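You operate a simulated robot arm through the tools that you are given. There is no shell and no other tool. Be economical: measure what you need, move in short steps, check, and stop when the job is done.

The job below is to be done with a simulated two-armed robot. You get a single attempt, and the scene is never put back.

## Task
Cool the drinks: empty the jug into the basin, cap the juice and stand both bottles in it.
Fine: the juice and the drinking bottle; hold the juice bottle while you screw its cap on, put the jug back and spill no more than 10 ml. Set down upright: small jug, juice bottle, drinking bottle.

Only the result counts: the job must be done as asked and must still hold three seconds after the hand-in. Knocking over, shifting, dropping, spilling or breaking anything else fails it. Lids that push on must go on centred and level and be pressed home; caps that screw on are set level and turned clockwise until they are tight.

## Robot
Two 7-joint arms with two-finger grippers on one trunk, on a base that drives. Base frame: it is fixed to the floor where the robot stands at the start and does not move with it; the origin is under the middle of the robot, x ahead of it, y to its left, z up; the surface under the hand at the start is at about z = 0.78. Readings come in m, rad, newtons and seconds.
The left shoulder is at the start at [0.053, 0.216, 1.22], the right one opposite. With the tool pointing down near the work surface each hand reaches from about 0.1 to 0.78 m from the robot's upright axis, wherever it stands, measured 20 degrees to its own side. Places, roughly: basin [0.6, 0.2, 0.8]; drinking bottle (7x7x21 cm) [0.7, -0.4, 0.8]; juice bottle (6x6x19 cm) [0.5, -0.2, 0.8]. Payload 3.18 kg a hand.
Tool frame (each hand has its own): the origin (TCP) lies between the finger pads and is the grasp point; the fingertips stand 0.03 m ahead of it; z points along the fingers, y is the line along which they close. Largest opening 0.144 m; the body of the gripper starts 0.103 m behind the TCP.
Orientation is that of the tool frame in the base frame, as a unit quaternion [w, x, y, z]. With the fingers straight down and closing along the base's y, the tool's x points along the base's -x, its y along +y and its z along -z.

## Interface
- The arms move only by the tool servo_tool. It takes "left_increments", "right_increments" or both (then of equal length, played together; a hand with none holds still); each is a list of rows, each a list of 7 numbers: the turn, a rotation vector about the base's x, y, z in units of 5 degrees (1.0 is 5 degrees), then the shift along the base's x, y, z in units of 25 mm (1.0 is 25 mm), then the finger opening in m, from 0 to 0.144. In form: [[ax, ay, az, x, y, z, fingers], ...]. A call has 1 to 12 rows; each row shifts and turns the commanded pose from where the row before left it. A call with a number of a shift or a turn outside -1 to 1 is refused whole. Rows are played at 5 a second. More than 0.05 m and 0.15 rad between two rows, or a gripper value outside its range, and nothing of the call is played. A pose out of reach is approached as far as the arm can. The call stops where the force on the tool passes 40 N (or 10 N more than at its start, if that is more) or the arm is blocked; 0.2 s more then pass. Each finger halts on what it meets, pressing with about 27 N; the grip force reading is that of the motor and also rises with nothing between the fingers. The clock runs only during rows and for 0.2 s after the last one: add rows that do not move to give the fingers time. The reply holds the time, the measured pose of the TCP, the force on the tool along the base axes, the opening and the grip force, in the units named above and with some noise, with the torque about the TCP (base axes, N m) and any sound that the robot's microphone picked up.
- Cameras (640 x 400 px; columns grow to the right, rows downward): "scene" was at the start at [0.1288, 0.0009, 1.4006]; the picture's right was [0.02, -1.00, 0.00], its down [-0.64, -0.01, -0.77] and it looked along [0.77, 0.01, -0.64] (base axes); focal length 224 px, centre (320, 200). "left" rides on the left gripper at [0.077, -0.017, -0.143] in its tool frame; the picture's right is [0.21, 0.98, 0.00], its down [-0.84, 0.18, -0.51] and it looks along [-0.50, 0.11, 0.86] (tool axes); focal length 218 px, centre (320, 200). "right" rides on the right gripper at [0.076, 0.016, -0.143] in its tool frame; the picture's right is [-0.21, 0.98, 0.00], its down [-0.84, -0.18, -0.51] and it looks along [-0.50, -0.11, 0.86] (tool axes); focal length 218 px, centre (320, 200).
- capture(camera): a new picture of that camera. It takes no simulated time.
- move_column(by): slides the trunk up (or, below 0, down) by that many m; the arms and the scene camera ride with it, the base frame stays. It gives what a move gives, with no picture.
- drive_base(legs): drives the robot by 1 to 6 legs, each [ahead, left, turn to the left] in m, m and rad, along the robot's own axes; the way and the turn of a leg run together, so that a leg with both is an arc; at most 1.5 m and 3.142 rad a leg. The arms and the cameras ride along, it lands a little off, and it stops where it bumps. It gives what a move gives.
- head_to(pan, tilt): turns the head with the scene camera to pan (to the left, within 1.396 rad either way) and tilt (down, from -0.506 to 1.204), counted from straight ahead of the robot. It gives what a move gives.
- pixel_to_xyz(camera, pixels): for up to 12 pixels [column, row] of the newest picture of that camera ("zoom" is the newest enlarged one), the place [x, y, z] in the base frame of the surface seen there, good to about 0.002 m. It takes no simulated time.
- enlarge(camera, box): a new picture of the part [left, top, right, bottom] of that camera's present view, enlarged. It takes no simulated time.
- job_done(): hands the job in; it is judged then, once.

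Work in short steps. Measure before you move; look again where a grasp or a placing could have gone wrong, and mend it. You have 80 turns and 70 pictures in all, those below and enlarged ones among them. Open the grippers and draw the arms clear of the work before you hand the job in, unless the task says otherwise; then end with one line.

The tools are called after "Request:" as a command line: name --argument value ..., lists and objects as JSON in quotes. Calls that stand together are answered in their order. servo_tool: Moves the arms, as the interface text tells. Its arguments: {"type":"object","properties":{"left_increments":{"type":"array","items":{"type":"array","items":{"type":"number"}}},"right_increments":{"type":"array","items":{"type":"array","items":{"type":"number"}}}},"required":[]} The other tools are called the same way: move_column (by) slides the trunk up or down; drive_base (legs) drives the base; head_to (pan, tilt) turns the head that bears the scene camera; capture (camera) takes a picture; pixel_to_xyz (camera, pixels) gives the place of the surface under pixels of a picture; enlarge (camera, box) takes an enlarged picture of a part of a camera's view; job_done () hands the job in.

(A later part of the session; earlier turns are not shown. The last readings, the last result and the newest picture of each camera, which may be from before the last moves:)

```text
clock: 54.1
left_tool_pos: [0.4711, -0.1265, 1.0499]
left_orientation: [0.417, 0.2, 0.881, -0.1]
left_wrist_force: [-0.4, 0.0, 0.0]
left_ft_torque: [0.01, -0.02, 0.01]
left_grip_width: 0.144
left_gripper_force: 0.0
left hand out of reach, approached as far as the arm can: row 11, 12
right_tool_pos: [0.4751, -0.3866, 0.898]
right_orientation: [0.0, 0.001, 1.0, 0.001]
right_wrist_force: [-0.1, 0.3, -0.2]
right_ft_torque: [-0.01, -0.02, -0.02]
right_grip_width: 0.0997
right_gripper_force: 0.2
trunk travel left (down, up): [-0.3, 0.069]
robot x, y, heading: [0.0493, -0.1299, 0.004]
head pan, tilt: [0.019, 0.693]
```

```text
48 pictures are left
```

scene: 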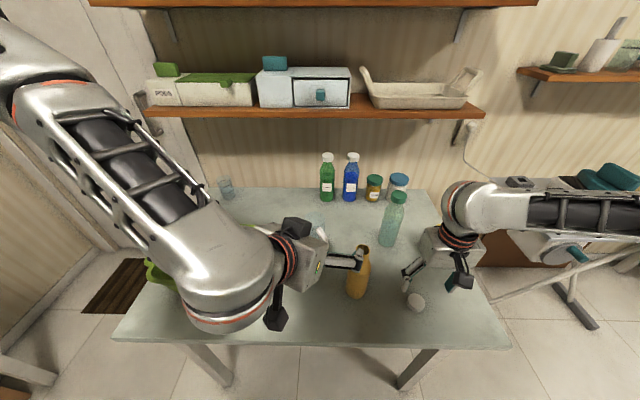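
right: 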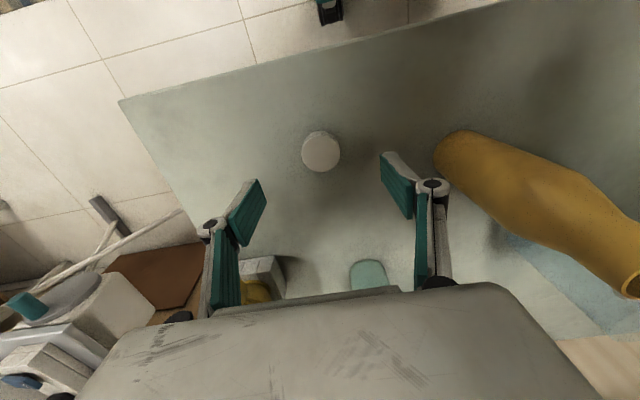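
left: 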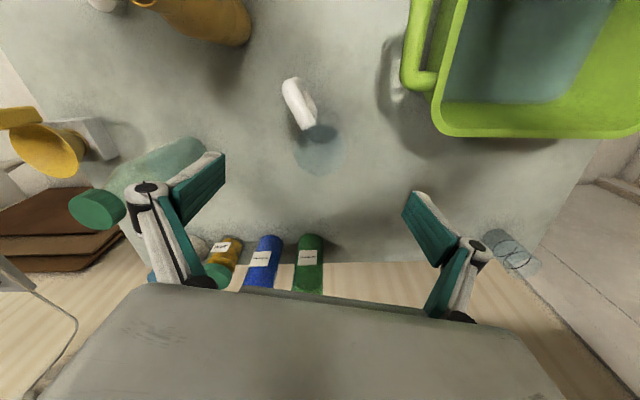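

Cap sits exactly on the right tool axis (321,151). Left hand holds 50° tilt at az −26°, good for gripping. The right hand descends on the cap and grips; the left goes to its pre-grasp behind the bottle.

Request:
servo_tool --left_increments '[[0, 0, 0, -0.6, -0.1, 0, 0.144], [0, 0, 0, -0.6, -0.2, 0, 0.144], [0, 0, 0, -0.6, -0.3, -0.5, 0.144], [0, 0, 0, 0, -0.4, -0.8, 0.144], [0, 0, 0, 0, -0.4, -0.8, 0.144], [0, 0, 0, 0, -0.4, -0.8, 0.144], [0, 0, 0, 0, -0.2, -0.8, 0.144], [0, 0, 0, 0, 0, -0.8, 0.144], [0, 0, 0, 0, 0, 0, 0.144]]' --right_increments '[[0, 0, 0, 0, 0, -0.8, 0.1], [0, 0, 0, 0, 0, -0.8, 0.1], [0, 0, 0, 0, 0, -0.8, 0.1], [0, 0, 0, 0, 0, -0.7, 0.1], [0, 0, 0, 0, 0, -0.32, 0.1], [0, 0, 0, 0, 0, 0, 0.07], [0, 0, 0, 0, 0, 0, 0.05], [0, 0, 0, 0, 0, 0, 0.03], [0, 0, 0, 0, 0, 0, 0.02]]'

Request:
capture --camera "right"

Request:
capture --camera "left"

```text
clock: 55.5
left_tool_pos: [0.4929, -0.1427, 1.0252]
left_orientation: [0.433, 0.081, 0.889, -0.129]
left_wrist_force: [0.6, -0.1, 0.4]
left_ft_torque: [-0.01, 0.0, 0.0]
left_grip_width: 0.144
left_gripper_force: 0.1
left hand out of reach, approached as far as the arm can: row 1, 2, 3
right_tool_pos: [0.4751, -0.3853, 0.814]
right_orientation: [0.001, 0.0, 1.0, 0.001]
right_wrist_force: [0.3, 0.3, 0.0]
right_ft_torque: [-0.01, 0.0, 0.03]
right_grip_width: 0.0699
right_gripper_force: 0.0
trunk travel left (down, up): [-0.3, 0.069]
robot x, y, heading: [0.05, -0.1292, 0.001]
head pan, tilt: [0.019, 0.693]
stopped in row 6 (left hand): the arm was blocked; the commanded pose is now the measured one
```

```text
47 pictures are left
```

right: 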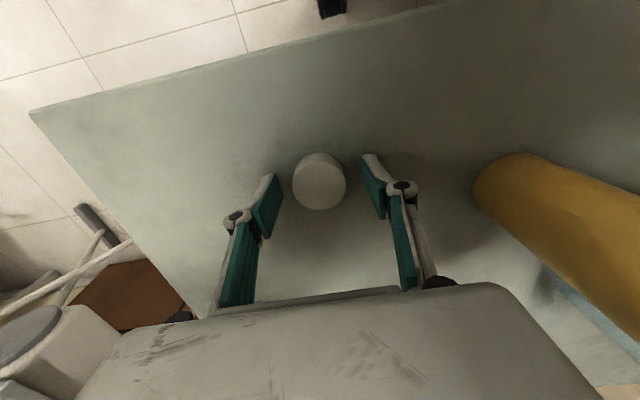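

```text
46 pictures are left
```

left: 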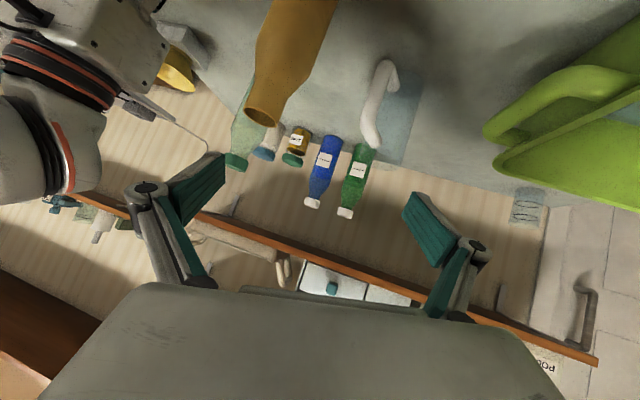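

The left arm is too folded near the body; the base must back up. First I close the right fingers on the cap and lift it.

Request:
servo_tool --right_increments '[[0, 0, 0, 0, 0, -0.06, 0.05], [0, 0, 0, 0, 0, 0, 0.03], [0, 0, 0, 0, 0, 0, 0.02], [0, 0, 0, 0, 0, 0, 0.02], [0, 0, 0, 0, 0, 0.5, 0.02], [0, 0, 0, 0, 0, 1, 0.02], [0, 0, 0, 0, 0, 1, 0.02], [0, 0, 0, 0, 0, 1, 0.02], [0, 0, 0, 0, 0, 1, 0.02], [0, 0, 0, 0, 0, 1, 0.02], [0, 0, 0, 0, 0, 1, 0.02], [0, 0, 0, 0, 0, 1, 0.02]]'

Request:
capture --camera "right"

```text
clock: 58.1
left_tool_pos: [0.4935, -0.1431, 1.0243]
left_orientation: [0.432, 0.081, 0.889, -0.13]
left_wrist_force: [0.5, -0.6, -0.4]
left_ft_torque: [0.03, 0.0, 0.0]
left_grip_width: 0.144
left_gripper_force: 0.0
right_tool_pos: [0.4736, -0.3855, 1.0023]
right_orientation: [0.001, -0.001, 1.0, -0.001]
right_wrist_force: [0.2, 0.8, -0.1]
right_ft_torque: [0.01, 0.0, 0.0]
right_grip_width: 0.0427
right_gripper_force: 26.8
trunk travel left (down, up): [-0.3, 0.069]
robot x, y, heading: [0.0491, -0.1316, 0.006]
head pan, tilt: [0.019, 0.693]
```

```text
45 pictures are left
```

right: 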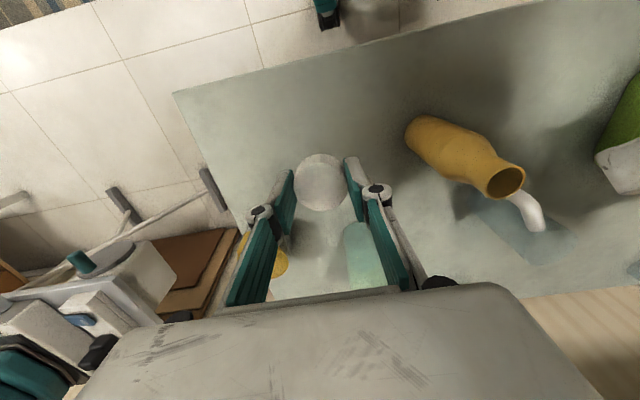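

The cap is held at 0.0427 m. Now I back the base up by 0.17 m.

Request:
drive_base --legs '[[-0.17, 0, 0]]'

```text
clock: 59.5
left_tool_pos: [0.3208, -0.1431, 1.0253]
left_orientation: [0.432, 0.083, 0.889, -0.131]
left_wrist_force: [-0.5, 0.3, 0.2]
left_ft_torque: [0.05, -0.03, -0.03]
left_grip_width: 0.144
left_gripper_force: 0.1
right_tool_pos: [0.3012, -0.3871, 1.0024]
right_orientation: [0.001, 0.0, 1.0, 0.001]
right_wrist_force: [-0.9, -0.8, 0.2]
right_ft_torque: [0.0, 0.0, -0.02]
right_grip_width: 0.0426
right_gripper_force: 27.3
trunk travel left (down, up): [-0.3, 0.069]
robot x, y, heading: [-0.1236, -0.1296, -0.005]
head pan, tilt: [0.019, 0.693]
```

Room is available now. I level the left closing axis (11° roll) and go to the pre-grasp point behind the juice bottle.

Request:
servo_tool --left_increments '[[0.43, -0.175, -0.34, 0.61, -0.26, -0.58, 0.144], [0.43, -0.175, -0.34, 0.61, -0.26, -0.58, 0.144], [0.43, -0.175, -0.34, 0.61, -0.26, -0.58, 0.144], [0.43, -0.175, -0.34, 0.61, -0.26, -0.58, 0.144], [0, 0, 0, 0.61, -0.26, -0.58, 0.144], [0, 0, 0, 0.61, -0.26, -0.58, 0.144]]'

Request:
capture --camera "left"

Request:
capture --camera "scene"

```text
clock: 61.1
left_tool_pos: [0.3487, -0.1316, 1.033]
left_orientation: [0.438, 0.051, 0.887, -0.136]
left_wrist_force: [0.1, -0.5, -0.8]
left_ft_torque: [0.02, -0.02, -0.04]
left_grip_width: 0.1442
left_gripper_force: 0.1
left hand out of reach, approached as far as the arm can: row 1, 2, 3, 4, 5, 6
right_tool_pos: [0.3032, -0.3878, 1.0012]
right_orientation: [0.001, 0.0, 1.0, 0.001]
right_wrist_force: [0.0, -0.5, -0.7]
right_ft_torque: [0.0, 0.01, -0.01]
right_grip_width: 0.0425
right_gripper_force: 26.9
trunk travel left (down, up): [-0.3, 0.069]
robot x, y, heading: [-0.1196, -0.1283, -0.0]
head pan, tilt: [0.019, 0.693]
stopped in row 6 (left hand): the arm was blocked; the commanded pose is now the measured one
```

```text
44 pictures are left
```

left: 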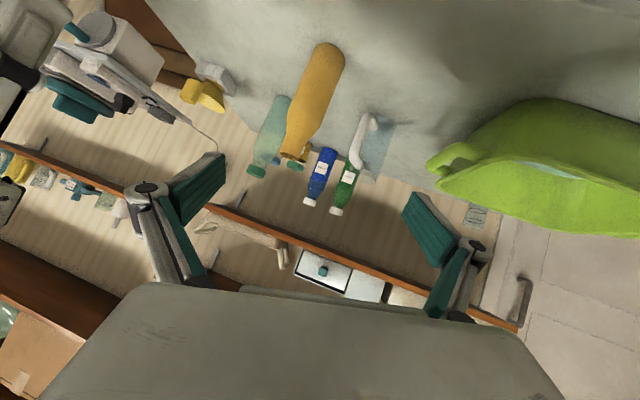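

```text
43 pictures are left
```

scene: 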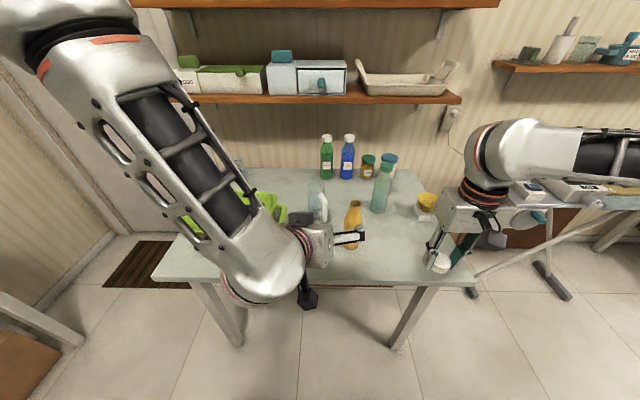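

The arm is at a joint limit with that roll; I try plain translation forward first to unfold it.

Request:
servo_tool --left_increments '[[0, 0, 0, 0.8, -0.2, 0, 0.144], [0, 0, 0, 0.8, -0.2, 0, 0.144], [0, 0, 0, 0.8, -0.2, -0.5, 0.144], [0, 0, 0, 0, -0.2, -0.7, 0.144], [0, 0, 0, 0, -0.2, -0.7, 0.144], [0, 0, 0, 0, -0.2, -0.7, 0.144]]'

```text
clock: 62.5
left_tool_pos: [0.4101, -0.1484, 1.0145]
left_orientation: [0.437, 0.052, 0.888, -0.135]
left_wrist_force: [0.2, -0.1, 0.4]
left_ft_torque: [-0.02, 0.0, -0.02]
left_grip_width: 0.1439
left_gripper_force: 0.1
left hand out of reach, approached as far as the arm can: row 4, 5, 6
right_tool_pos: [0.3035, -0.3865, 1.0019]
right_orientation: [0.0, 0.0, 1.0, 0.0]
right_wrist_force: [-0.9, -0.5, -0.7]
right_ft_torque: [0.02, -0.03, 0.01]
right_grip_width: 0.0426
right_gripper_force: 26.6
trunk travel left (down, up): [-0.3, 0.069]
robot x, y, heading: [-0.1221, -0.1323, -0.001]
head pan, tilt: [0.019, 0.693]
```

Downward is limited by the wrist because the shoulder is high. I slide the trunk down 0.12 m (both hands stay above the table height).

Request:
move_column --by -0.12

Request:
servo_tool --left_increments '[[0.3, -0.12, -0.24, -0.2, -0.1, 0.2, 0.144], [0.3, -0.12, -0.24, 0, -0.2, 0.2, 0.144], [0.3, -0.12, -0.24, 0, -0.2, 0.2, 0.144], [0.3, -0.12, -0.24, 0, -0.2, 0.2, 0.144], [0.3, -0.12, -0.24, 0, -0.2, 0.2, 0.144], [0.3, -0.12, -0.24, 0, -0.2, 0.2, 0.144]]' --right_increments '[[0, 0, 0, 0, 0, 0.9, 0.02], [0, 0, 0, 0, 0, 0.9, 0.02], [0, 0, 0, 0, 0, 0.9, 0.02], [0, 0, 0, 0, 0, 0.9, 0.02], [0, 0, 0, 0, 0, 0.9, 0.02], [0, 0, 0, 0, 0, 0.9, 0.02]]'

```text
clock: 63.7
left_tool_pos: [0.4498, -0.0507, 0.8748]
left_orientation: [0.437, 0.013, 0.898, -0.049]
left_wrist_force: [0.6, -0.3, 0.3]
left_ft_torque: [-0.01, -0.03, -0.02]
left_grip_width: 0.144
left_gripper_force: 0.0
right_tool_pos: [0.3026, -0.3865, 0.8931]
right_orientation: [-0.011, 0.0, 1.0, -0.001]
right_wrist_force: [0.2, 0.6, -0.1]
right_ft_torque: [-0.01, 0.05, 0.0]
right_grip_width: 0.0425
right_gripper_force: 27.4
trunk travel left (down, up): [-0.201, 0.169]
robot x, y, heading: [-0.1206, -0.1322, -0.006]
head pan, tilt: [0.019, 0.693]
stopped: the arm was blocked; the commanded pose is now the measured one
```

```text
clock: 65.3
left_tool_pos: [0.4523, -0.0538, 0.8976]
left_orientation: [0.453, 0.083, 0.887, 0.009]
left_wrist_force: [-0.4, -0.4, -0.4]
left_ft_torque: [0.01, 0.0, 0.0]
left_grip_width: 0.1439
left_gripper_force: 0.1
right_tool_pos: [0.3027, -0.3877, 1.0303]
right_orientation: [-0.01, 0.0, 1.0, -0.001]
right_wrist_force: [0.3, 0.8, 0.8]
right_ft_torque: [-0.03, 0.03, 0.0]
right_grip_width: 0.0425
right_gripper_force: 27.1
trunk travel left (down, up): [-0.201, 0.169]
robot x, y, heading: [-0.1229, -0.1296, 0.002]
head pan, tilt: [0.019, 0.693]
stopped in row 6 (left hand): the arm was blocked; the commanded pose is now the measured one
```

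The left arm was blocked and shifted to y≈−0.05; I look at what it touches.

Request:
capture --camera "scene"

Request:
capture --camera "left"

Request:
capture --camera "right"

```text
42 pictures are left
```

scene: 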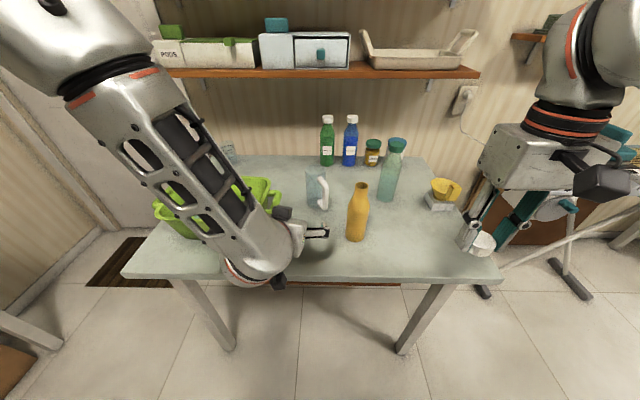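

```text
41 pictures are left
```

left: 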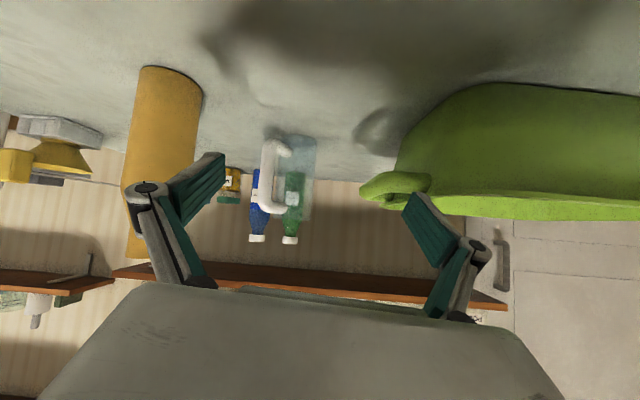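

```text
40 pictures are left
```

right: 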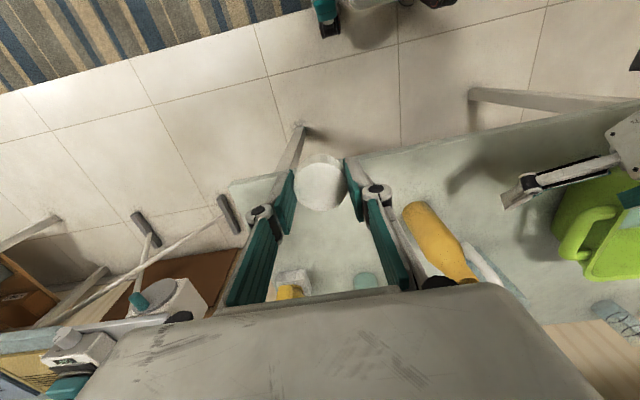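

The left forearm folded badly and touched something near the table edge. The forearm naturally comes from upper left, so I'll grip the bottle from the left side instead. First I raise the trunk again.

Request:
move_column --by 0.1

Request:
servo_tool --left_increments '[[0, 0, -0.8, 0, 0.2, 0.4, 0.144], [0, 0, -1, 0, 0.3, 0.4, 0.144], [0, 0, -1, 0, 0.3, 0.4, 0.144], [0, 0, -1, 0, 0.3, 0, 0.144], [0, 0, -1, 0, 0.3, 0, 0.144], [0, 0, -1, 0, 0.2, 0, 0.144], [0, 0, -1, 0, 0, 0, 0.144], [0, 0, -1, 0, 0, 0, 0.144], [0, 0, -1, 0, 0, 0, 0.144], [0, 0, -1, 0, 0, 0, 0.144], [0, 0, -1, 0, 0, 0, 0.144], [0, 0, -1, 0, 0, 0, 0.144]]'

Request:
capture --camera "scene"

```text
clock: 66.6
left_tool_pos: [0.4518, -0.0574, 0.9976]
left_orientation: [0.454, 0.088, 0.887, 0.008]
left_wrist_force: [-0.2, 0.3, 0.4]
left_ft_torque: [0.01, 0.0, -0.01]
left_grip_width: 0.1441
left_gripper_force: 0.1
right_tool_pos: [0.3024, -0.3873, 1.1297]
right_orientation: [-0.01, 0.0, 1.0, 0.0]
right_wrist_force: [-0.2, 0.0, 1.3]
right_ft_torque: [0.01, 0.03, 0.0]
right_grip_width: 0.0426
right_gripper_force: 27.2
trunk travel left (down, up): [-0.301, 0.069]
robot x, y, heading: [-0.1229, -0.1297, -0.008]
head pan, tilt: [0.019, 0.693]
```

```text
clock: 69.2
left_tool_pos: [0.4602, -0.0276, 1.0514]
left_orientation: [0.398, 0.514, 0.728, -0.218]
left_wrist_force: [0.5, 0.5, -0.5]
left_ft_torque: [-0.03, -0.01, -0.02]
left_grip_width: 0.1439
left_gripper_force: 0.0
left hand out of reach, approached as far as the arm can: row 2, 3
right_tool_pos: [0.3012, -0.3873, 1.1298]
right_orientation: [-0.01, 0.0, 1.0, -0.001]
right_wrist_force: [-0.1, 0.2, -0.3]
right_ft_torque: [-0.01, 0.0, -0.01]
right_grip_width: 0.0425
right_gripper_force: 27.1
trunk travel left (down, up): [-0.301, 0.069]
robot x, y, heading: [-0.1262, -0.1332, 0.002]
head pan, tilt: [0.019, 0.693]
```

```text
39 pictures are left
```

scene: 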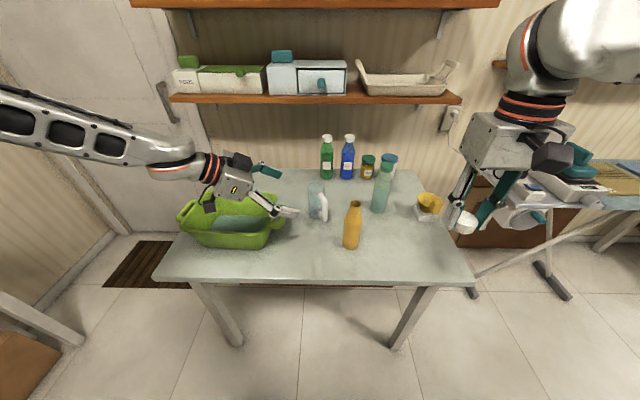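

The left arm is now in a natural posture (az −64°, 36° below horizontal). I move to the pre-grasp point and level the closing axis.

Request:
servo_tool --left_increments '[[-0.154, 0.315, 0.255, 0.05, -0.76, -0.91, 0.144], [-0.154, 0.315, 0.255, 0.05, -0.76, -0.91, 0.144], [-0.154, 0.315, 0.255, 0.05, -0.76, -0.91, 0.144], [0, 0, 0, 0.05, -0.76, -0.91, 0.144], [0, 0, 0, 0.05, -0.76, -0.91, 0.144], [0, 0, 0, 0, 0, 0, 0.144]]'

Request:
capture --camera "left"

Request:
enlarge --camera "scene" --box '[240, 140, 440, 280]'

```text
clock: 70.6
left_tool_pos: [0.4681, -0.1243, 0.9375]
left_orientation: [0.386, 0.471, 0.756, -0.238]
left_wrist_force: [1.1, 0.1, -1.4]
left_ft_torque: [-0.03, 0.03, -0.04]
left_grip_width: 0.144
left_gripper_force: 0.0
right_tool_pos: [0.3011, -0.3861, 1.1303]
right_orientation: [-0.009, 0.0, 1.0, 0.0]
right_wrist_force: [-0.3, 0.3, 0.5]
right_ft_torque: [-0.01, -0.01, 0.05]
right_grip_width: 0.0425
right_gripper_force: 26.8
trunk travel left (down, up): [-0.301, 0.069]
robot x, y, heading: [-0.1236, -0.1329, 0.001]
head pan, tilt: [0.019, 0.693]
```

```text
38 pictures are left
```

left: 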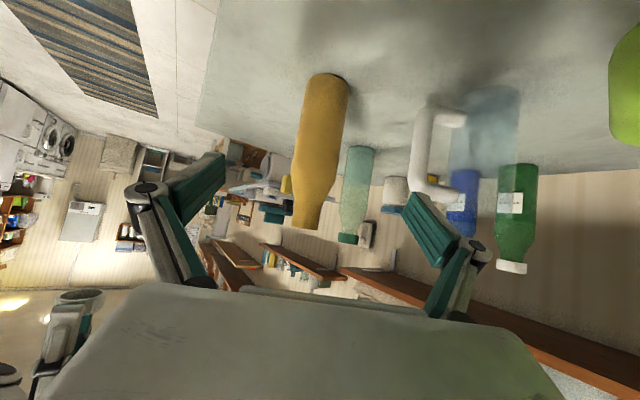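

```text
2.86 times, centred on (340, 210) of scene
```

zoom: 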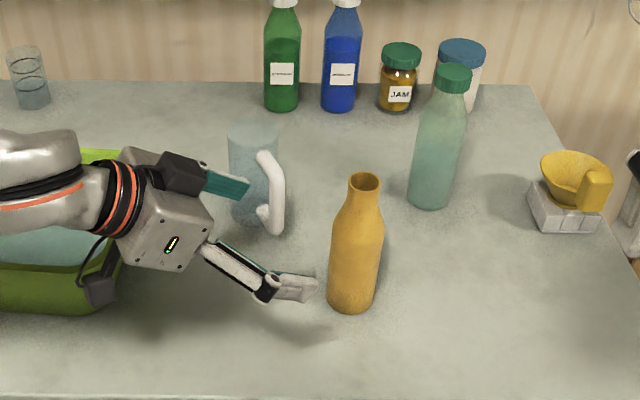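

Alignment is good (bottle between the fingers). I advance 0.138 m along the fingers and close gently on the bottle.

Request:
servo_tool --left_increments '[[0, 0, 0, 0.398, -0.8, -0.65, 0.144], [0, 0, 0, 0.398, -0.8, -0.65, 0.144], [0, 0, 0, 0.398, -0.8, -0.65, 0.144], [0, 0, 0, 0.398, -0.8, -0.65, 0.144], [0, 0, 0, 0.398, -0.8, -0.65, 0.144], [0, 0, 0, 0, 0, 0, 0.1], [0, 0, 0, 0, 0, 0, 0.08], [0, 0, 0, 0, 0, 0, 0.065], [0, 0, 0, 0, 0, 0, 0.055], [0, 0, 0, 0, 0, 0, 0.045], [0, 0, 0, 0, 0, 0, 0.045]]'

Request:
enlarge --camera "scene" --box '[280, 150, 440, 270]'

```text
clock: 73.0
left_tool_pos: [0.5176, -0.2238, 0.8538]
left_orientation: [0.386, 0.471, 0.757, -0.237]
left_wrist_force: [-1.6, -0.1, 0.5]
left_ft_torque: [-0.04, 0.06, 0.02]
left_grip_width: 0.0549
left_gripper_force: 27.2
right_tool_pos: [0.302, -0.3862, 1.1305]
right_orientation: [-0.009, 0.0, 1.0, 0.0]
right_wrist_force: [0.6, -0.4, 0.5]
right_ft_torque: [0.0, -0.02, 0.02]
right_grip_width: 0.0424
right_gripper_force: 27.6
trunk travel left (down, up): [-0.301, 0.069]
robot x, y, heading: [-0.1206, -0.1262, 0.004]
head pan, tilt: [0.019, 0.693]
```

```text
3.33 times, centred on (360, 210) of scene
```

zoom: 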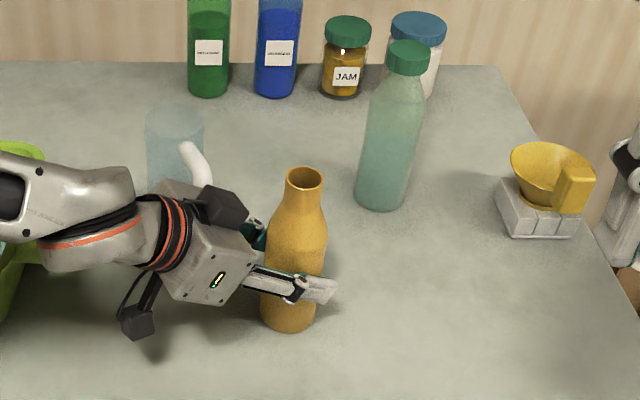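

Bottle gripped at 0.055 m. I measure the mouth position in the zoom image, ellipse around (304,178).

Request:
pixel_to_xyz --camera "zoom" --pixels '[[304, 168], [286, 176], [322, 177], [304, 189], [294, 170], [314, 170], [294, 187], [314, 187]]'

```text
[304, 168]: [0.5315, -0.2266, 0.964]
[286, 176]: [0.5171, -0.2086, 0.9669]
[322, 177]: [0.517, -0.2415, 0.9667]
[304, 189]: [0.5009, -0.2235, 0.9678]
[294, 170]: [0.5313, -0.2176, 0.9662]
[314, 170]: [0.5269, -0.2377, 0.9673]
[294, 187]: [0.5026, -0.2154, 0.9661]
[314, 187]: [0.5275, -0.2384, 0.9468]
```

Mouth centre is (0.516,−0.225), rim z 0.967. I bring the cap above it, levelling the hand and pre-rotating 60° counter-clockwise for turning room.

Request:
servo_tool --right_increments '[[0, -0.2, 1, 0.713, 0.537, 0, 0.02], [0, 0, 1, 0.713, 0.537, 0, 0.02], [0, 0, 1, 0.713, 0.537, 0, 0.02], [0, 0, 1, 0.713, 0.537, 0, 0.02], [0, 0, 1, 0.713, 0.537, 0, 0.02], [0, 0, 1, 0.713, 0.537, 0, 0.02], [0, 0, 1, 0.713, 0.537, 0, 0.02], [0, 0, 1, 0.713, 0.537, 0, 0.02], [0, 0, 1, 0.713, 0.537, -0.8, 0.02], [0, 0, 1, 0.713, 0.537, -0.8, 0.02], [0, 0, 1, 0.713, 0.537, -0.8, 0.02], [0, 0, 1, 0.713, 0.537, -0.8, 0.02]]'

Request:
enlarge --camera "scene" --box '[280, 100, 440, 270]'

Request:
capture --camera "right"

```text
clock: 75.6
left_tool_pos: [0.5183, -0.2256, 0.8546]
left_orientation: [0.386, 0.471, 0.757, -0.238]
left_wrist_force: [0.6, 0.1, 0.1]
left_ft_torque: [0.07, -0.05, -0.03]
left_grip_width: 0.0545
left_gripper_force: 26.6
right_tool_pos: [0.5172, -0.2247, 1.0519]
right_orientation: [0.0, -0.501, 0.866, -0.001]
right_wrist_force: [0.3, -0.2, 0.0]
right_ft_torque: [-0.02, 0.02, 0.01]
right_grip_width: 0.0426
right_gripper_force: 26.8
trunk travel left (down, up): [-0.301, 0.069]
robot x, y, heading: [-0.1209, -0.1306, -0.001]
head pan, tilt: [0.019, 0.693]
```

```text
2.35 times, centred on (360, 185) of scene
```

zoom: 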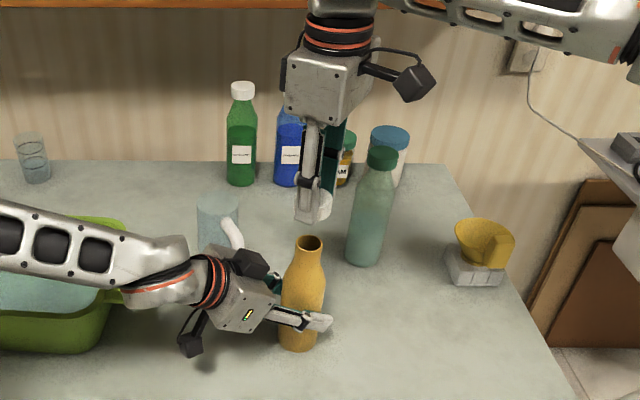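

```text
34 pictures are left
```

right: 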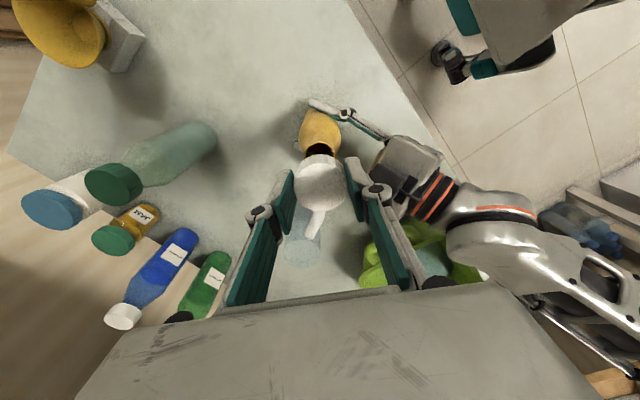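

Cap is centred over the mouth. I lower slowly onto the rim.

Request:
servo_tool --right_increments '[[0, 0, 0, -0.03, -0.01, -0.5, 0.02], [0, 0, 0, 0, 0, -0.5, 0.02], [0, 0, 0, 0, 0, -0.5, 0.02], [0, 0, 0, 0, 0, -0.2, 0.02], [0, 0, 0, 0, 0, -0.12, 0.02], [0, 0, 0, 0, 0, -0.12, 0.02], [0, 0, 0, 0, 0, -0.1, 0.02], [0, 0, 0, 0, 0, 0, 0.02]]'

Request:
enlarge --camera "scene" --box '[310, 140, 410, 240]'

```text
clock: 77.4
left_tool_pos: [0.5168, -0.2249, 0.8552]
left_orientation: [0.386, 0.471, 0.757, -0.238]
left_wrist_force: [-0.2, 0.1, 1.3]
left_ft_torque: [-0.03, -0.03, -0.01]
left_grip_width: 0.0546
left_gripper_force: 27.2
right_tool_pos: [0.5129, -0.2262, 0.9995]
right_orientation: [0.001, -0.5, 0.866, -0.001]
right_wrist_force: [-0.5, 0.1, 0.4]
right_ft_torque: [0.01, -0.01, 0.0]
right_grip_width: 0.0424
right_gripper_force: 27.1
trunk travel left (down, up): [-0.301, 0.069]
robot x, y, heading: [-0.1186, -0.1321, -0.0]
head pan, tilt: [0.019, 0.693]
```

```text
4.00 times, centred on (360, 190) of scene
```

zoom: 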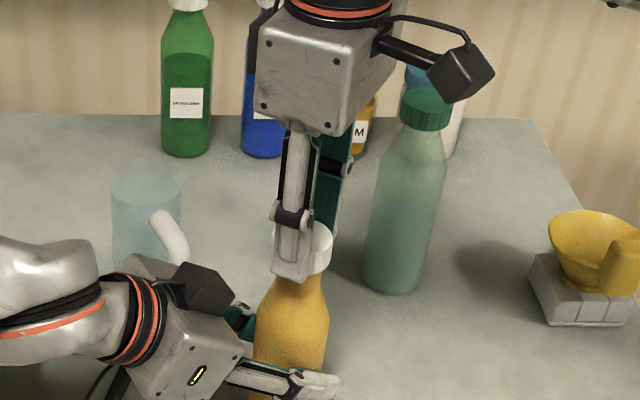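

No contact force yet at z 0.9995; I lower on in 1.5 mm steps.

Request:
servo_tool --right_increments '[[0, 0, 0, 0, 0, -0.06, 0.02], [0, 0, 0, 0, 0, -0.06, 0.02], [0, 0, 0, 0, 0, -0.06, 0.02], [0, 0, 0, 0, 0, 0, 0.02]]'

```text
clock: 78.4
left_tool_pos: [0.5161, -0.2251, 0.855]
left_orientation: [0.386, 0.471, 0.757, -0.238]
left_wrist_force: [-2.0, 0.2, 0.6]
left_ft_torque: [-0.04, 0.03, 0.02]
left_grip_width: 0.0548
left_gripper_force: 26.6
right_tool_pos: [0.5143, -0.2246, 0.9926]
right_orientation: [0.001, -0.5, 0.866, 0.0]
right_wrist_force: [0.6, -0.5, 0.8]
right_ft_torque: [-0.03, 0.0, -0.01]
right_grip_width: 0.0427
right_gripper_force: 26.9
trunk travel left (down, up): [-0.301, 0.069]
robot x, y, heading: [-0.1237, -0.1305, -0.002]
head pan, tilt: [0.019, 0.693]
```

Cap rim is already below the mouth rim without force; I go on until contact.

Request:
servo_tool --right_increments '[[0, 0, 0, 0, 0, -0.05, 0.02], [0, 0, 0, 0, 0, -0.05, 0.02], [0, 0, 0, 0, 0, -0.05, 0.02], [0, 0, 0, 0, 0, -0.05, 0.02], [0, 0, 0, 0, 0, 0, 0.02]]'

Request:
enlarge --camera "scene" --box '[330, 170, 390, 230]'

```text
clock: 79.6
left_tool_pos: [0.5176, -0.2252, 0.8548]
left_orientation: [0.386, 0.471, 0.757, -0.237]
left_wrist_force: [-2.6, 0.0, 1.1]
left_ft_torque: [-0.02, -0.03, 0.03]
left_grip_width: 0.0547
left_gripper_force: 27.1
right_tool_pos: [0.5147, -0.226, 0.9894]
right_orientation: [0.0, -0.5, 0.866, -0.002]
right_wrist_force: [0.3, -1.6, 0.6]
right_ft_torque: [-0.03, 0.0, -0.04]
right_grip_width: 0.0426
right_gripper_force: 27.2
trunk travel left (down, up): [-0.301, 0.069]
robot x, y, heading: [-0.1224, -0.1312, 0.004]
head pan, tilt: [0.019, 0.693]
```

```text
6.67 times, centred on (360, 200) of scene
```

zoom: 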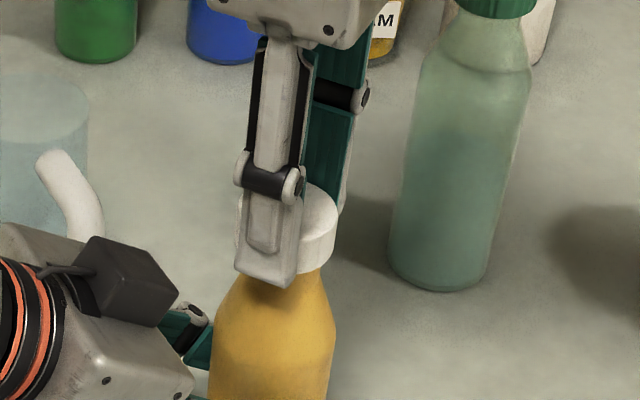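

Cap looks level on the neck. I continue down a little further until it bears.

Request:
servo_tool --right_increments '[[0, 0, 0, 0, 0, -0.05, 0.02], [0, 0, 0, 0, 0, -0.05, 0.02], [0, 0, 0, 0, 0, -0.05, 0.02], [0, 0, 0, 0, 0, 0, 0.02]]'

```text
clock: 80.6
left_tool_pos: [0.5171, -0.2252, 0.8551]
left_orientation: [0.386, 0.471, 0.757, -0.237]
left_wrist_force: [-4.3, 5.8, 2.7]
left_ft_torque: [-0.59, -0.21, 0.01]
left_grip_width: 0.0547
left_gripper_force: 26.6
right_tool_pos: [0.5147, -0.2259, 0.9867]
right_orientation: [0.0, -0.5, 0.866, -0.002]
right_wrist_force: [3.3, -7.9, 0.1]
right_ft_torque: [-0.35, -0.16, -0.04]
right_grip_width: 0.0426
right_gripper_force: 26.9
trunk travel left (down, up): [-0.301, 0.069]
robot x, y, heading: [-0.1218, -0.1301, -0.001]
head pan, tilt: [0.019, 0.693]
```

Lateral force (3.3,−7.9) N shows the cap is slightly off-centre; I shift the right hand about 1.5 mm towards +x/−y to relieve it.

Request:
servo_tool --right_increments '[[0, 0, 0, 0.02, -0.04, 0, 0.02], [0, 0, 0, 0.01, -0.03, 0, 0.02], [0, 0, 0, 0, 0, 0, 0.02]]'

Request:
enlarge --camera "left" --box '[230, 60, 420, 260]'

```text
clock: 81.4
left_tool_pos: [0.5177, -0.2258, 0.8548]
left_orientation: [0.386, 0.472, 0.756, -0.238]
left_wrist_force: [-5.3, 4.6, 2.6]
left_ft_torque: [0.24, -0.42, -0.06]
left_grip_width: 0.0546
left_gripper_force: 26.9
right_tool_pos: [0.5147, -0.2267, 0.986]
right_orientation: [0.001, -0.5, 0.866, -0.001]
right_wrist_force: [5.6, -1.3, 1.8]
right_ft_torque: [-0.12, -0.24, -0.02]
right_grip_width: 0.0426
right_gripper_force: 27.5
trunk travel left (down, up): [-0.301, 0.069]
robot x, y, heading: [-0.1183, -0.1277, -0.002]
head pan, tilt: [0.019, 0.693]
```

```text
2.00 times, centred on (325, 160) of left
```

zoom: 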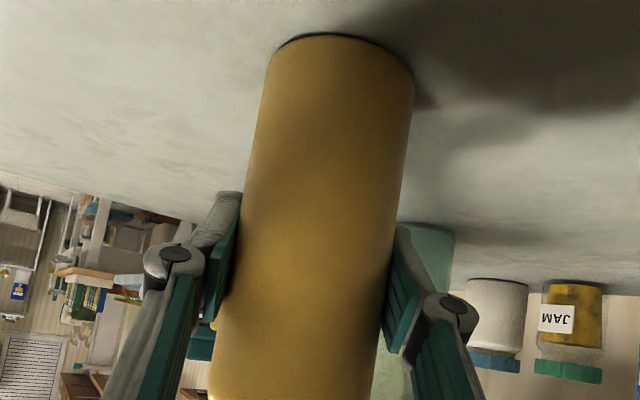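

y force is nearly gone; I now relieve x by about +1.5 mm.

Request:
servo_tool --right_increments '[[0, 0, 0, 0.04, -0.01, 0, 0.02], [0, 0, 0, 0.03, 0, 0, 0.02], [0, 0, 0, 0, 0, 0, 0.02]]'

```text
clock: 82.2
left_tool_pos: [0.5179, -0.2252, 0.8548]
left_orientation: [0.385, 0.472, 0.756, -0.239]
left_wrist_force: [6.2, -3.4, 1.2]
left_ft_torque: [0.36, 0.63, 0.05]
left_grip_width: 0.055
left_gripper_force: 27.3
right_tool_pos: [0.5152, -0.2269, 0.9852]
right_orientation: [-0.001, -0.5, 0.866, 0.0]
right_wrist_force: [-7.0, 3.5, 3.8]
right_ft_torque: [0.13, 0.36, 0.01]
right_grip_width: 0.0425
right_gripper_force: 26.7
trunk travel left (down, up): [-0.301, 0.069]
robot x, y, heading: [-0.1236, -0.1297, -0.001]
head pan, tilt: [0.019, 0.693]
```

Overshot slightly; the zero-force point is about 0.9 mm back.

Request:
servo_tool --right_increments '[[0, 0, 0, -0.037, 0.012, 0, 0.02], [0, 0, 0, 0, 0, 0, 0.02], [0, 0, 0, 0, 0, 0, 0.02]]'

```text
clock: 83.0
left_tool_pos: [0.518, -0.226, 0.8547]
left_orientation: [0.386, 0.472, 0.756, -0.238]
left_wrist_force: [7.4, -6.6, -1.8]
left_ft_torque: [0.63, 0.34, -0.03]
left_grip_width: 0.0546
left_gripper_force: 27.1
right_tool_pos: [0.5156, -0.2263, 0.9863]
right_orientation: [-0.001, -0.5, 0.866, 0.0]
right_wrist_force: [-5.8, 7.3, 3.9]
right_ft_torque: [0.37, 0.29, 0.02]
right_grip_width: 0.0427
right_gripper_force: 27.2
trunk travel left (down, up): [-0.301, 0.069]
robot x, y, heading: [-0.1232, -0.1321, -0.0]
head pan, tilt: [0.019, 0.693]
```

I follow the force again: about −0.6 mm x and +0.8 mm y.

Request:
servo_tool --right_increments '[[0, 0, 0, -0.025, 0.028, 0, 0.02], [0, 0, 0, 0, 0, 0, 0.02], [0, 0, 0, 0, 0, 0, 0.02]]'

```text
clock: 83.8
left_tool_pos: [0.5168, -0.2241, 0.8552]
left_orientation: [0.386, 0.47, 0.757, -0.237]
left_wrist_force: [4.9, -4.1, -0.4]
left_ft_torque: [0.27, 0.21, -0.02]
left_grip_width: 0.0547
left_gripper_force: 27.3
right_tool_pos: [0.5163, -0.2278, 0.9861]
right_orientation: [-0.001, -0.5, 0.866, -0.001]
right_wrist_force: [-4.2, 4.3, 3.0]
right_ft_torque: [0.21, 0.14, 0.03]
right_grip_width: 0.0426
right_gripper_force: 26.8
trunk travel left (down, up): [-0.301, 0.069]
robot x, y, heading: [-0.1223, -0.1328, -0.007]
head pan, tilt: [0.019, 0.693]
```

Forces are shrinking; one more nudge, then the first clockwise turn with a slight downward feed.

Request:
servo_tool --right_increments '[[0, 0, 0, -0.025, 0.025, 0, 0.02], [0, 0, 0, 0, 0, 0, 0.02], [0, 0, -0.5, 0, 0, -0.01, 0.02], [0, 0, -0.5, 0, 0, -0.01, 0.02], [0, 0, -0.5, 0, 0, -0.01, 0.02], [0, 0, -0.5, 0, 0, -0.01, 0.02], [0, 0, 0, 0, 0, 0, 0.02]]'

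```text
clock: 85.4
left_tool_pos: [0.5173, -0.2255, 0.8554]
left_orientation: [0.386, 0.471, 0.757, -0.238]
left_wrist_force: [-1.6, -0.2, 0.6]
left_ft_torque: [-0.45, -0.33, -0.04]
left_grip_width: 0.0548
left_gripper_force: 27.3
right_tool_pos: [0.5154, -0.2273, 0.9874]
right_orientation: [-0.001, -0.422, 0.906, -0.002]
right_wrist_force: [1.3, -2.6, 3.0]
right_ft_torque: [-0.08, -0.1, -0.02]
right_grip_width: 0.0426
right_gripper_force: 27.6
trunk travel left (down, up): [-0.301, 0.069]
robot x, y, heading: [-0.1235, -0.1311, -0.002]
head pan, tilt: [0.019, 0.693]
```

Forces are small now. I turn clockwise 60° with a slight feed.

Request:
servo_tool --right_increments '[[0, 0, -1, 0, 0, -0.004, 0.02], [0, 0, -1, 0, 0, -0.004, 0.02], [0, 0, -1, 0, 0, -0.004, 0.02], [0, 0, -1, 0, 0, -0.004, 0.02], [0, 0, -1, 0, 0, -0.004, 0.02], [0, 0, -1, 0, 0, -0.004, 0.02], [0, 0, -1, 0, 0, -0.004, 0.02], [0, 0, -1, 0, 0, -0.004, 0.02], [0, 0, -1, 0, 0, -0.004, 0.02], [0, 0, -1, 0, 0, -0.004, 0.02], [0, 0, -1, 0, 0, -0.004, 0.02], [0, 0, -1, 0, 0, -0.004, 0.02]]'

Request:
servo_tool --right_increments '[[0, 0, -1, 0, 0, -0.004, 0.02], [0, 0, -1, 0, 0, -0.004, 0.02], [0, 0, -1, 0, 0, -0.004, 0.02], [0, 0, -1, 0, 0, -0.004, 0.02], [0, 0, -1, 0, 0, -0.004, 0.02], [0, 0, -1, 0, 0, -0.004, 0.02], [0, 0, -1, 0, 0, -0.004, 0.02], [0, 0, -1, 0, 0, -0.004, 0.02], [0, 0, -1, 0, 0, -0.004, 0.02], [0, 0, -1, 0, 0, -0.004, 0.02], [0, 0, 0, 0, 0, 0, 0.02]]'

Request:
enlarge --camera "scene" --box '[310, 140, 410, 240]'

```text
clock: 88.0
left_tool_pos: [0.5167, -0.2255, 0.855]
left_orientation: [0.386, 0.471, 0.756, -0.238]
left_wrist_force: [7.8, -12.8, -3.9]
left_ft_torque: [0.53, 0.09, 0.07]
left_grip_width: 0.0547
left_gripper_force: 26.7
right_tool_pos: [0.515, -0.226, 0.9859]
right_orientation: [-0.001, 0.087, 0.996, 0.0]
right_wrist_force: [-4.8, 12.2, 13.3]
right_ft_torque: [0.86, 0.34, 0.06]
right_grip_width: 0.0428
right_gripper_force: 26.8
trunk travel left (down, up): [-0.301, 0.069]
robot x, y, heading: [-0.1202, -0.1298, -0.0]
head pan, tilt: [0.019, 0.693]
```

```text
clock: 90.4
left_tool_pos: [0.5158, -0.2258, 0.8552]
left_orientation: [0.386, 0.472, 0.755, -0.239]
left_wrist_force: [2.3, -18.5, -1.4]
left_ft_torque: [0.66, -0.48, 0.12]
left_grip_width: 0.055
left_gripper_force: 26.9
right_tool_pos: [0.5141, -0.2259, 0.9844]
right_orientation: [0.0, 0.5, 0.866, 0.001]
right_wrist_force: [1.3, 15.4, 19.6]
right_ft_torque: [0.55, -0.07, -0.03]
right_grip_width: 0.0422
right_gripper_force: 27.0
trunk travel left (down, up): [-0.301, 0.069]
robot x, y, heading: [-0.1213, -0.1291, -0.001]
head pan, tilt: [0.019, 0.693]
```

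```text
4.00 times, centred on (360, 190) of scene
```

zoom: 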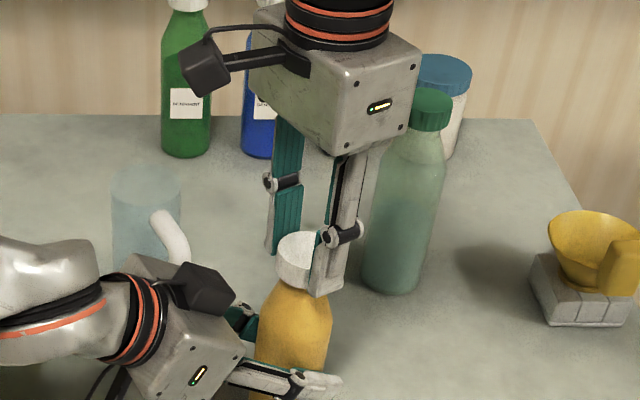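

Turned 140° so far; side load has built up to 15 N, so I open (which re-centres things), and look at the cap before regripping.

Request:
servo_tool --right_increments '[[0, 0, 0, 0, 0, 0.05, 0.05], [0, 0, 0, 0, 0, 0.05, 0.07], [0, 0, 0, 0, 0, 0.3, 0.07], [0, 0, 1, 0, 0, 0.5, 0.07], [0, 0, 1, 0, 0, 0.5, 0.07], [0, 0, 1, 0, 0, 0.5, 0.07], [0, 0, 1, 0, 0, 0, 0.07], [0, 0, 1, 0, 0, 0, 0.07], [0, 0, 1, 0, 0, 0, 0.07], [0, 0, 1, 0, 0, 0, 0.07], [0, 0, 1, 0, 0, 0, 0.07], [0, 0, 1, 0, 0, 0, 0.07]]'

Request:
enlarge --camera "scene" --box '[330, 170, 390, 230]'

```text
clock: 93.0
left_tool_pos: [0.5174, -0.2247, 0.855]
left_orientation: [0.387, 0.471, 0.757, -0.237]
left_wrist_force: [3.8, 3.9, 8.9]
left_ft_torque: [-0.05, -0.37, 0.13]
left_grip_width: 0.0546
left_gripper_force: 26.8
right_tool_pos: [0.5157, -0.2259, 1.0316]
right_orientation: [0.0, 0.13, 0.992, -0.001]
right_wrist_force: [-0.4, 0.7, -0.8]
right_ft_torque: [0.02, -0.02, -0.03]
right_grip_width: 0.07
right_gripper_force: 0.0
trunk travel left (down, up): [-0.301, 0.069]
robot x, y, heading: [-0.12, -0.1307, 0.004]
head pan, tilt: [0.019, 0.693]
```

```text
6.67 times, centred on (360, 200) of scene
```

zoom: 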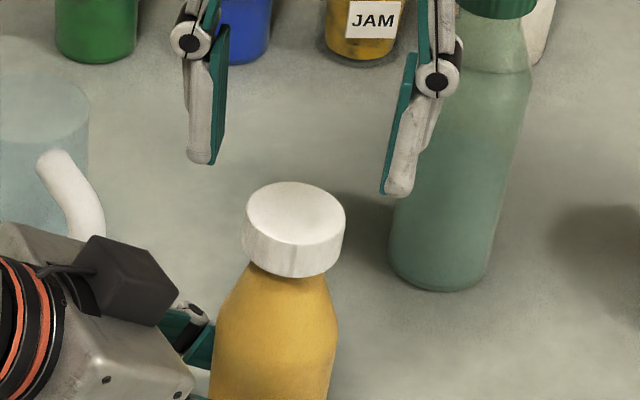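

The cap sits on the neck. I measure its level and centre from points on its top.

Request:
pixel_to_xyz --camera "zoom" --pixels '[[297, 186], [250, 212], [342, 220], [292, 240], [296, 213], [270, 195], [325, 195], [265, 232], [322, 236], [295, 272]]'

```text
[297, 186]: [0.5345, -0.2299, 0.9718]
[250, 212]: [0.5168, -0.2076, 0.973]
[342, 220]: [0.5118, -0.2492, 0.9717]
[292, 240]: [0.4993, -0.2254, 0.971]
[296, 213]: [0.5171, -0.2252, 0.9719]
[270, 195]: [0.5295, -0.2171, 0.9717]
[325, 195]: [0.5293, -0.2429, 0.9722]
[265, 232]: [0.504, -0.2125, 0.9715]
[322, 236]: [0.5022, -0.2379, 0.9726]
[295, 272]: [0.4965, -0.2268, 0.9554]
```

Cap top is level (0.971–0.973) and centred at (0.517,−0.228). I rotate back to +45°, descend and regrip, then turn clockwise.

Request:
servo_tool --right_increments '[[0, 0, 1, 0.05, -0.06, 0, 0.07], [0, 0, 1, 0, 0, 0, 0.07], [0, 0, 1, 0, 0, 0, 0.07], [0, 0, 1, 0, 0, 0, 0.07], [0, 0, 1, 0, 0, 0, 0.07], [0, 0, 1, 0, 0, 0, 0.07], [0, 0, 1, 0, 0, 0, 0.07], [0, 0, 1, 0, 0, 0, 0.07], [0, 0, 1, 0, 0, -0.4, 0.07], [0, 0, 1, 0, 0, -0.4, 0.07], [0, 0, 1, 0, 0, -0.4, 0.07], [0, 0, 1, 0, 0, -0.5, 0.07]]'

Request:
servo_tool --right_increments '[[0, 0, 0, 0, 0, 0, 0.05], [0, 0, 0, 0, 0, 0, 0.035], [0, 0, 0, 0, 0, 0, 0.02], [0, 0, 0, 0, 0, 0, 0.02]]'

```text
clock: 95.6
left_tool_pos: [0.5172, -0.225, 0.8558]
left_orientation: [0.386, 0.472, 0.756, -0.238]
left_wrist_force: [1.8, 2.7, 8.8]
left_ft_torque: [-0.18, -0.25, 0.06]
left_grip_width: 0.0546
left_gripper_force: 27.1
right_tool_pos: [0.5154, -0.2269, 0.9883]
right_orientation: [0.001, -0.383, 0.924, -0.001]
right_wrist_force: [0.1, -0.5, 0.2]
right_ft_torque: [-0.01, 0.02, -0.01]
right_grip_width: 0.0699
right_gripper_force: 0.1
trunk travel left (down, up): [-0.301, 0.069]
robot x, y, heading: [-0.1246, -0.1289, 0.001]
head pan, tilt: [0.019, 0.693]
```

```text
clock: 96.6
left_tool_pos: [0.5164, -0.2244, 0.855]
left_orientation: [0.386, 0.472, 0.756, -0.238]
left_wrist_force: [-3.7, 4.2, 7.5]
left_ft_torque: [-0.23, -0.47, 0.04]
left_grip_width: 0.0549
left_gripper_force: 26.8
right_tool_pos: [0.5164, -0.2264, 0.9885]
right_orientation: [0.0, -0.383, 0.924, -0.002]
right_wrist_force: [3.6, -2.0, 1.0]
right_ft_torque: [-0.07, -0.15, -0.04]
right_grip_width: 0.0408
right_gripper_force: 27.1
trunk travel left (down, up): [-0.301, 0.069]
robot x, y, heading: [-0.121, -0.1344, -0.001]
head pan, tilt: [0.019, 0.693]
```

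Regripped. I turn clockwise 55° with minimal feed and watch the torque.

Request:
servo_tool --right_increments '[[0, 0, -1, 0, 0, -0.002, 0.02], [0, 0, -1, 0, 0, -0.002, 0.02], [0, 0, -1, 0, 0, -0.002, 0.02], [0, 0, -1, 0, 0, -0.002, 0.02], [0, 0, -1, 0, 0, -0.002, 0.02], [0, 0, -1, 0, 0, -0.002, 0.02], [0, 0, -1, 0, 0, -0.002, 0.02], [0, 0, -1, 0, 0, -0.002, 0.02], [0, 0, -1, 0, 0, -0.002, 0.02], [0, 0, -1, 0, 0, -0.002, 0.02], [0, 0, -1, 0, 0, -0.002, 0.02]]'

Request:
servo_tool --right_increments '[[0, 0, -1, 0, 0, -0.002, 0.02], [0, 0, -1, 0, 0, -0.002, 0.02], [0, 0, -1, 0, 0, -0.002, 0.02], [0, 0, -1, 0, 0, -0.002, 0.02], [0, 0, -1, 0, 0, -0.002, 0.02], [0, 0, -1, 0, 0, -0.002, 0.02], [0, 0, -1, 0, 0, -0.002, 0.02], [0, 0, -1, 0, 0, -0.002, 0.02], [0, 0, -1, 0, 0, -0.002, 0.02], [0, 0, -1, 0, 0, -0.002, 0.02], [0, 0, -1, 0, 0, -0.002, 0.02]]'

```text
clock: 99.0
left_tool_pos: [0.5183, -0.2264, 0.8546]
left_orientation: [0.386, 0.472, 0.756, -0.239]
left_wrist_force: [6.1, -9.0, 0.1]
left_ft_torque: [0.57, 0.29, -0.02]
left_grip_width: 0.0549
left_gripper_force: 27.1
right_tool_pos: [0.5167, -0.2271, 0.9874]
right_orientation: [-0.001, 0.088, 0.996, 0.001]
right_wrist_force: [-4.9, 8.5, 1.2]
right_ft_torque: [0.31, 0.33, 0.03]
right_grip_width: 0.0407
right_gripper_force: 26.8
trunk travel left (down, up): [-0.301, 0.069]
robot x, y, heading: [-0.1223, -0.1315, 0.001]
head pan, tilt: [0.019, 0.693]
```

```text
clock: 101.4
left_tool_pos: [0.5176, -0.2264, 0.8545]
left_orientation: [0.387, 0.471, 0.756, -0.238]
left_wrist_force: [5.2, -18.1, 0.0]
left_ft_torque: [0.71, -0.23, 0.08]
left_grip_width: 0.0548
left_gripper_force: 27.5
right_tool_pos: [0.5174, -0.2277, 0.9873]
right_orientation: [-0.001, 0.538, 0.843, 0.001]
right_wrist_force: [-0.6, 12.5, 12.3]
right_ft_torque: [0.42, 0.14, 0.02]
right_grip_width: 0.0412
right_gripper_force: 27.3
trunk travel left (down, up): [-0.301, 0.069]
robot x, y, heading: [-0.1232, -0.1302, -0.003]
head pan, tilt: [0.019, 0.693]
```

z-torque is still near zero, so not yet tight. I open, measure the cap height, and rotate back.

Request:
servo_tool --right_increments '[[0, 0, 0, 0, 0, 0.02, 0.05], [0, 0, 0, 0, 0, 0.1, 0.07], [0, 0, 0, 0, 0, 0.4, 0.07], [0, 0, 1, 0, 0, 0.5, 0.07], [0, 0, 1, 0, 0, 0.5, 0.07], [0, 0, 1, 0, 0, 0.5, 0.07], [0, 0, 1, 0, 0, 0, 0.07], [0, 0, 1, 0, 0, 0, 0.07], [0, 0, 1, 0, 0, 0, 0.07], [0, 0, 1, 0, 0, 0, 0.07], [0, 0, 1, 0, 0, 0, 0.07], [0, 0, 1, 0, 0, 0, 0.07]]'

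Request:
enlarge --camera "scene" --box '[330, 170, 390, 230]'

Request:
pixel_to_xyz --camera "zoom" --pixels '[[297, 188], [252, 214], [340, 220], [292, 240], [296, 213], [270, 197], [325, 197], [265, 232], [322, 236]]'

```text
clock: 104.0
left_tool_pos: [0.5174, -0.2249, 0.855]
left_orientation: [0.387, 0.471, 0.756, -0.238]
left_wrist_force: [3.5, 2.1, 6.6]
left_ft_torque: [-0.13, -0.27, 0.08]
left_grip_width: 0.0546
left_gripper_force: 26.8
right_tool_pos: [0.5173, -0.2271, 1.0354]
right_orientation: [0.0, 0.173, 0.985, -0.001]
right_wrist_force: [0.2, 0.1, -0.2]
right_ft_torque: [0.0, 0.05, 0.02]
right_grip_width: 0.0699
right_gripper_force: 0.1
trunk travel left (down, up): [-0.301, 0.069]
robot x, y, heading: [-0.1237, -0.1336, -0.002]
head pan, tilt: [0.019, 0.693]
```

```text
6.67 times, centred on (360, 200) of scene
```

zoom: 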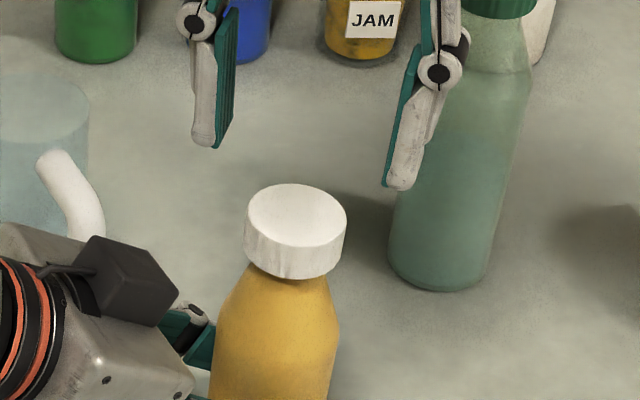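

```text
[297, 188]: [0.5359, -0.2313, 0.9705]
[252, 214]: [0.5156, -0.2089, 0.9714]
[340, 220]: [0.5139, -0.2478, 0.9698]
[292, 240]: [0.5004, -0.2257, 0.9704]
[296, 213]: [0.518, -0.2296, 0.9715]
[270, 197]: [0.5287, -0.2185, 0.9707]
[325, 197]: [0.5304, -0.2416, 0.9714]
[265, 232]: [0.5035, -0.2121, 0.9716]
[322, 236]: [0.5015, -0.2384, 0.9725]
```

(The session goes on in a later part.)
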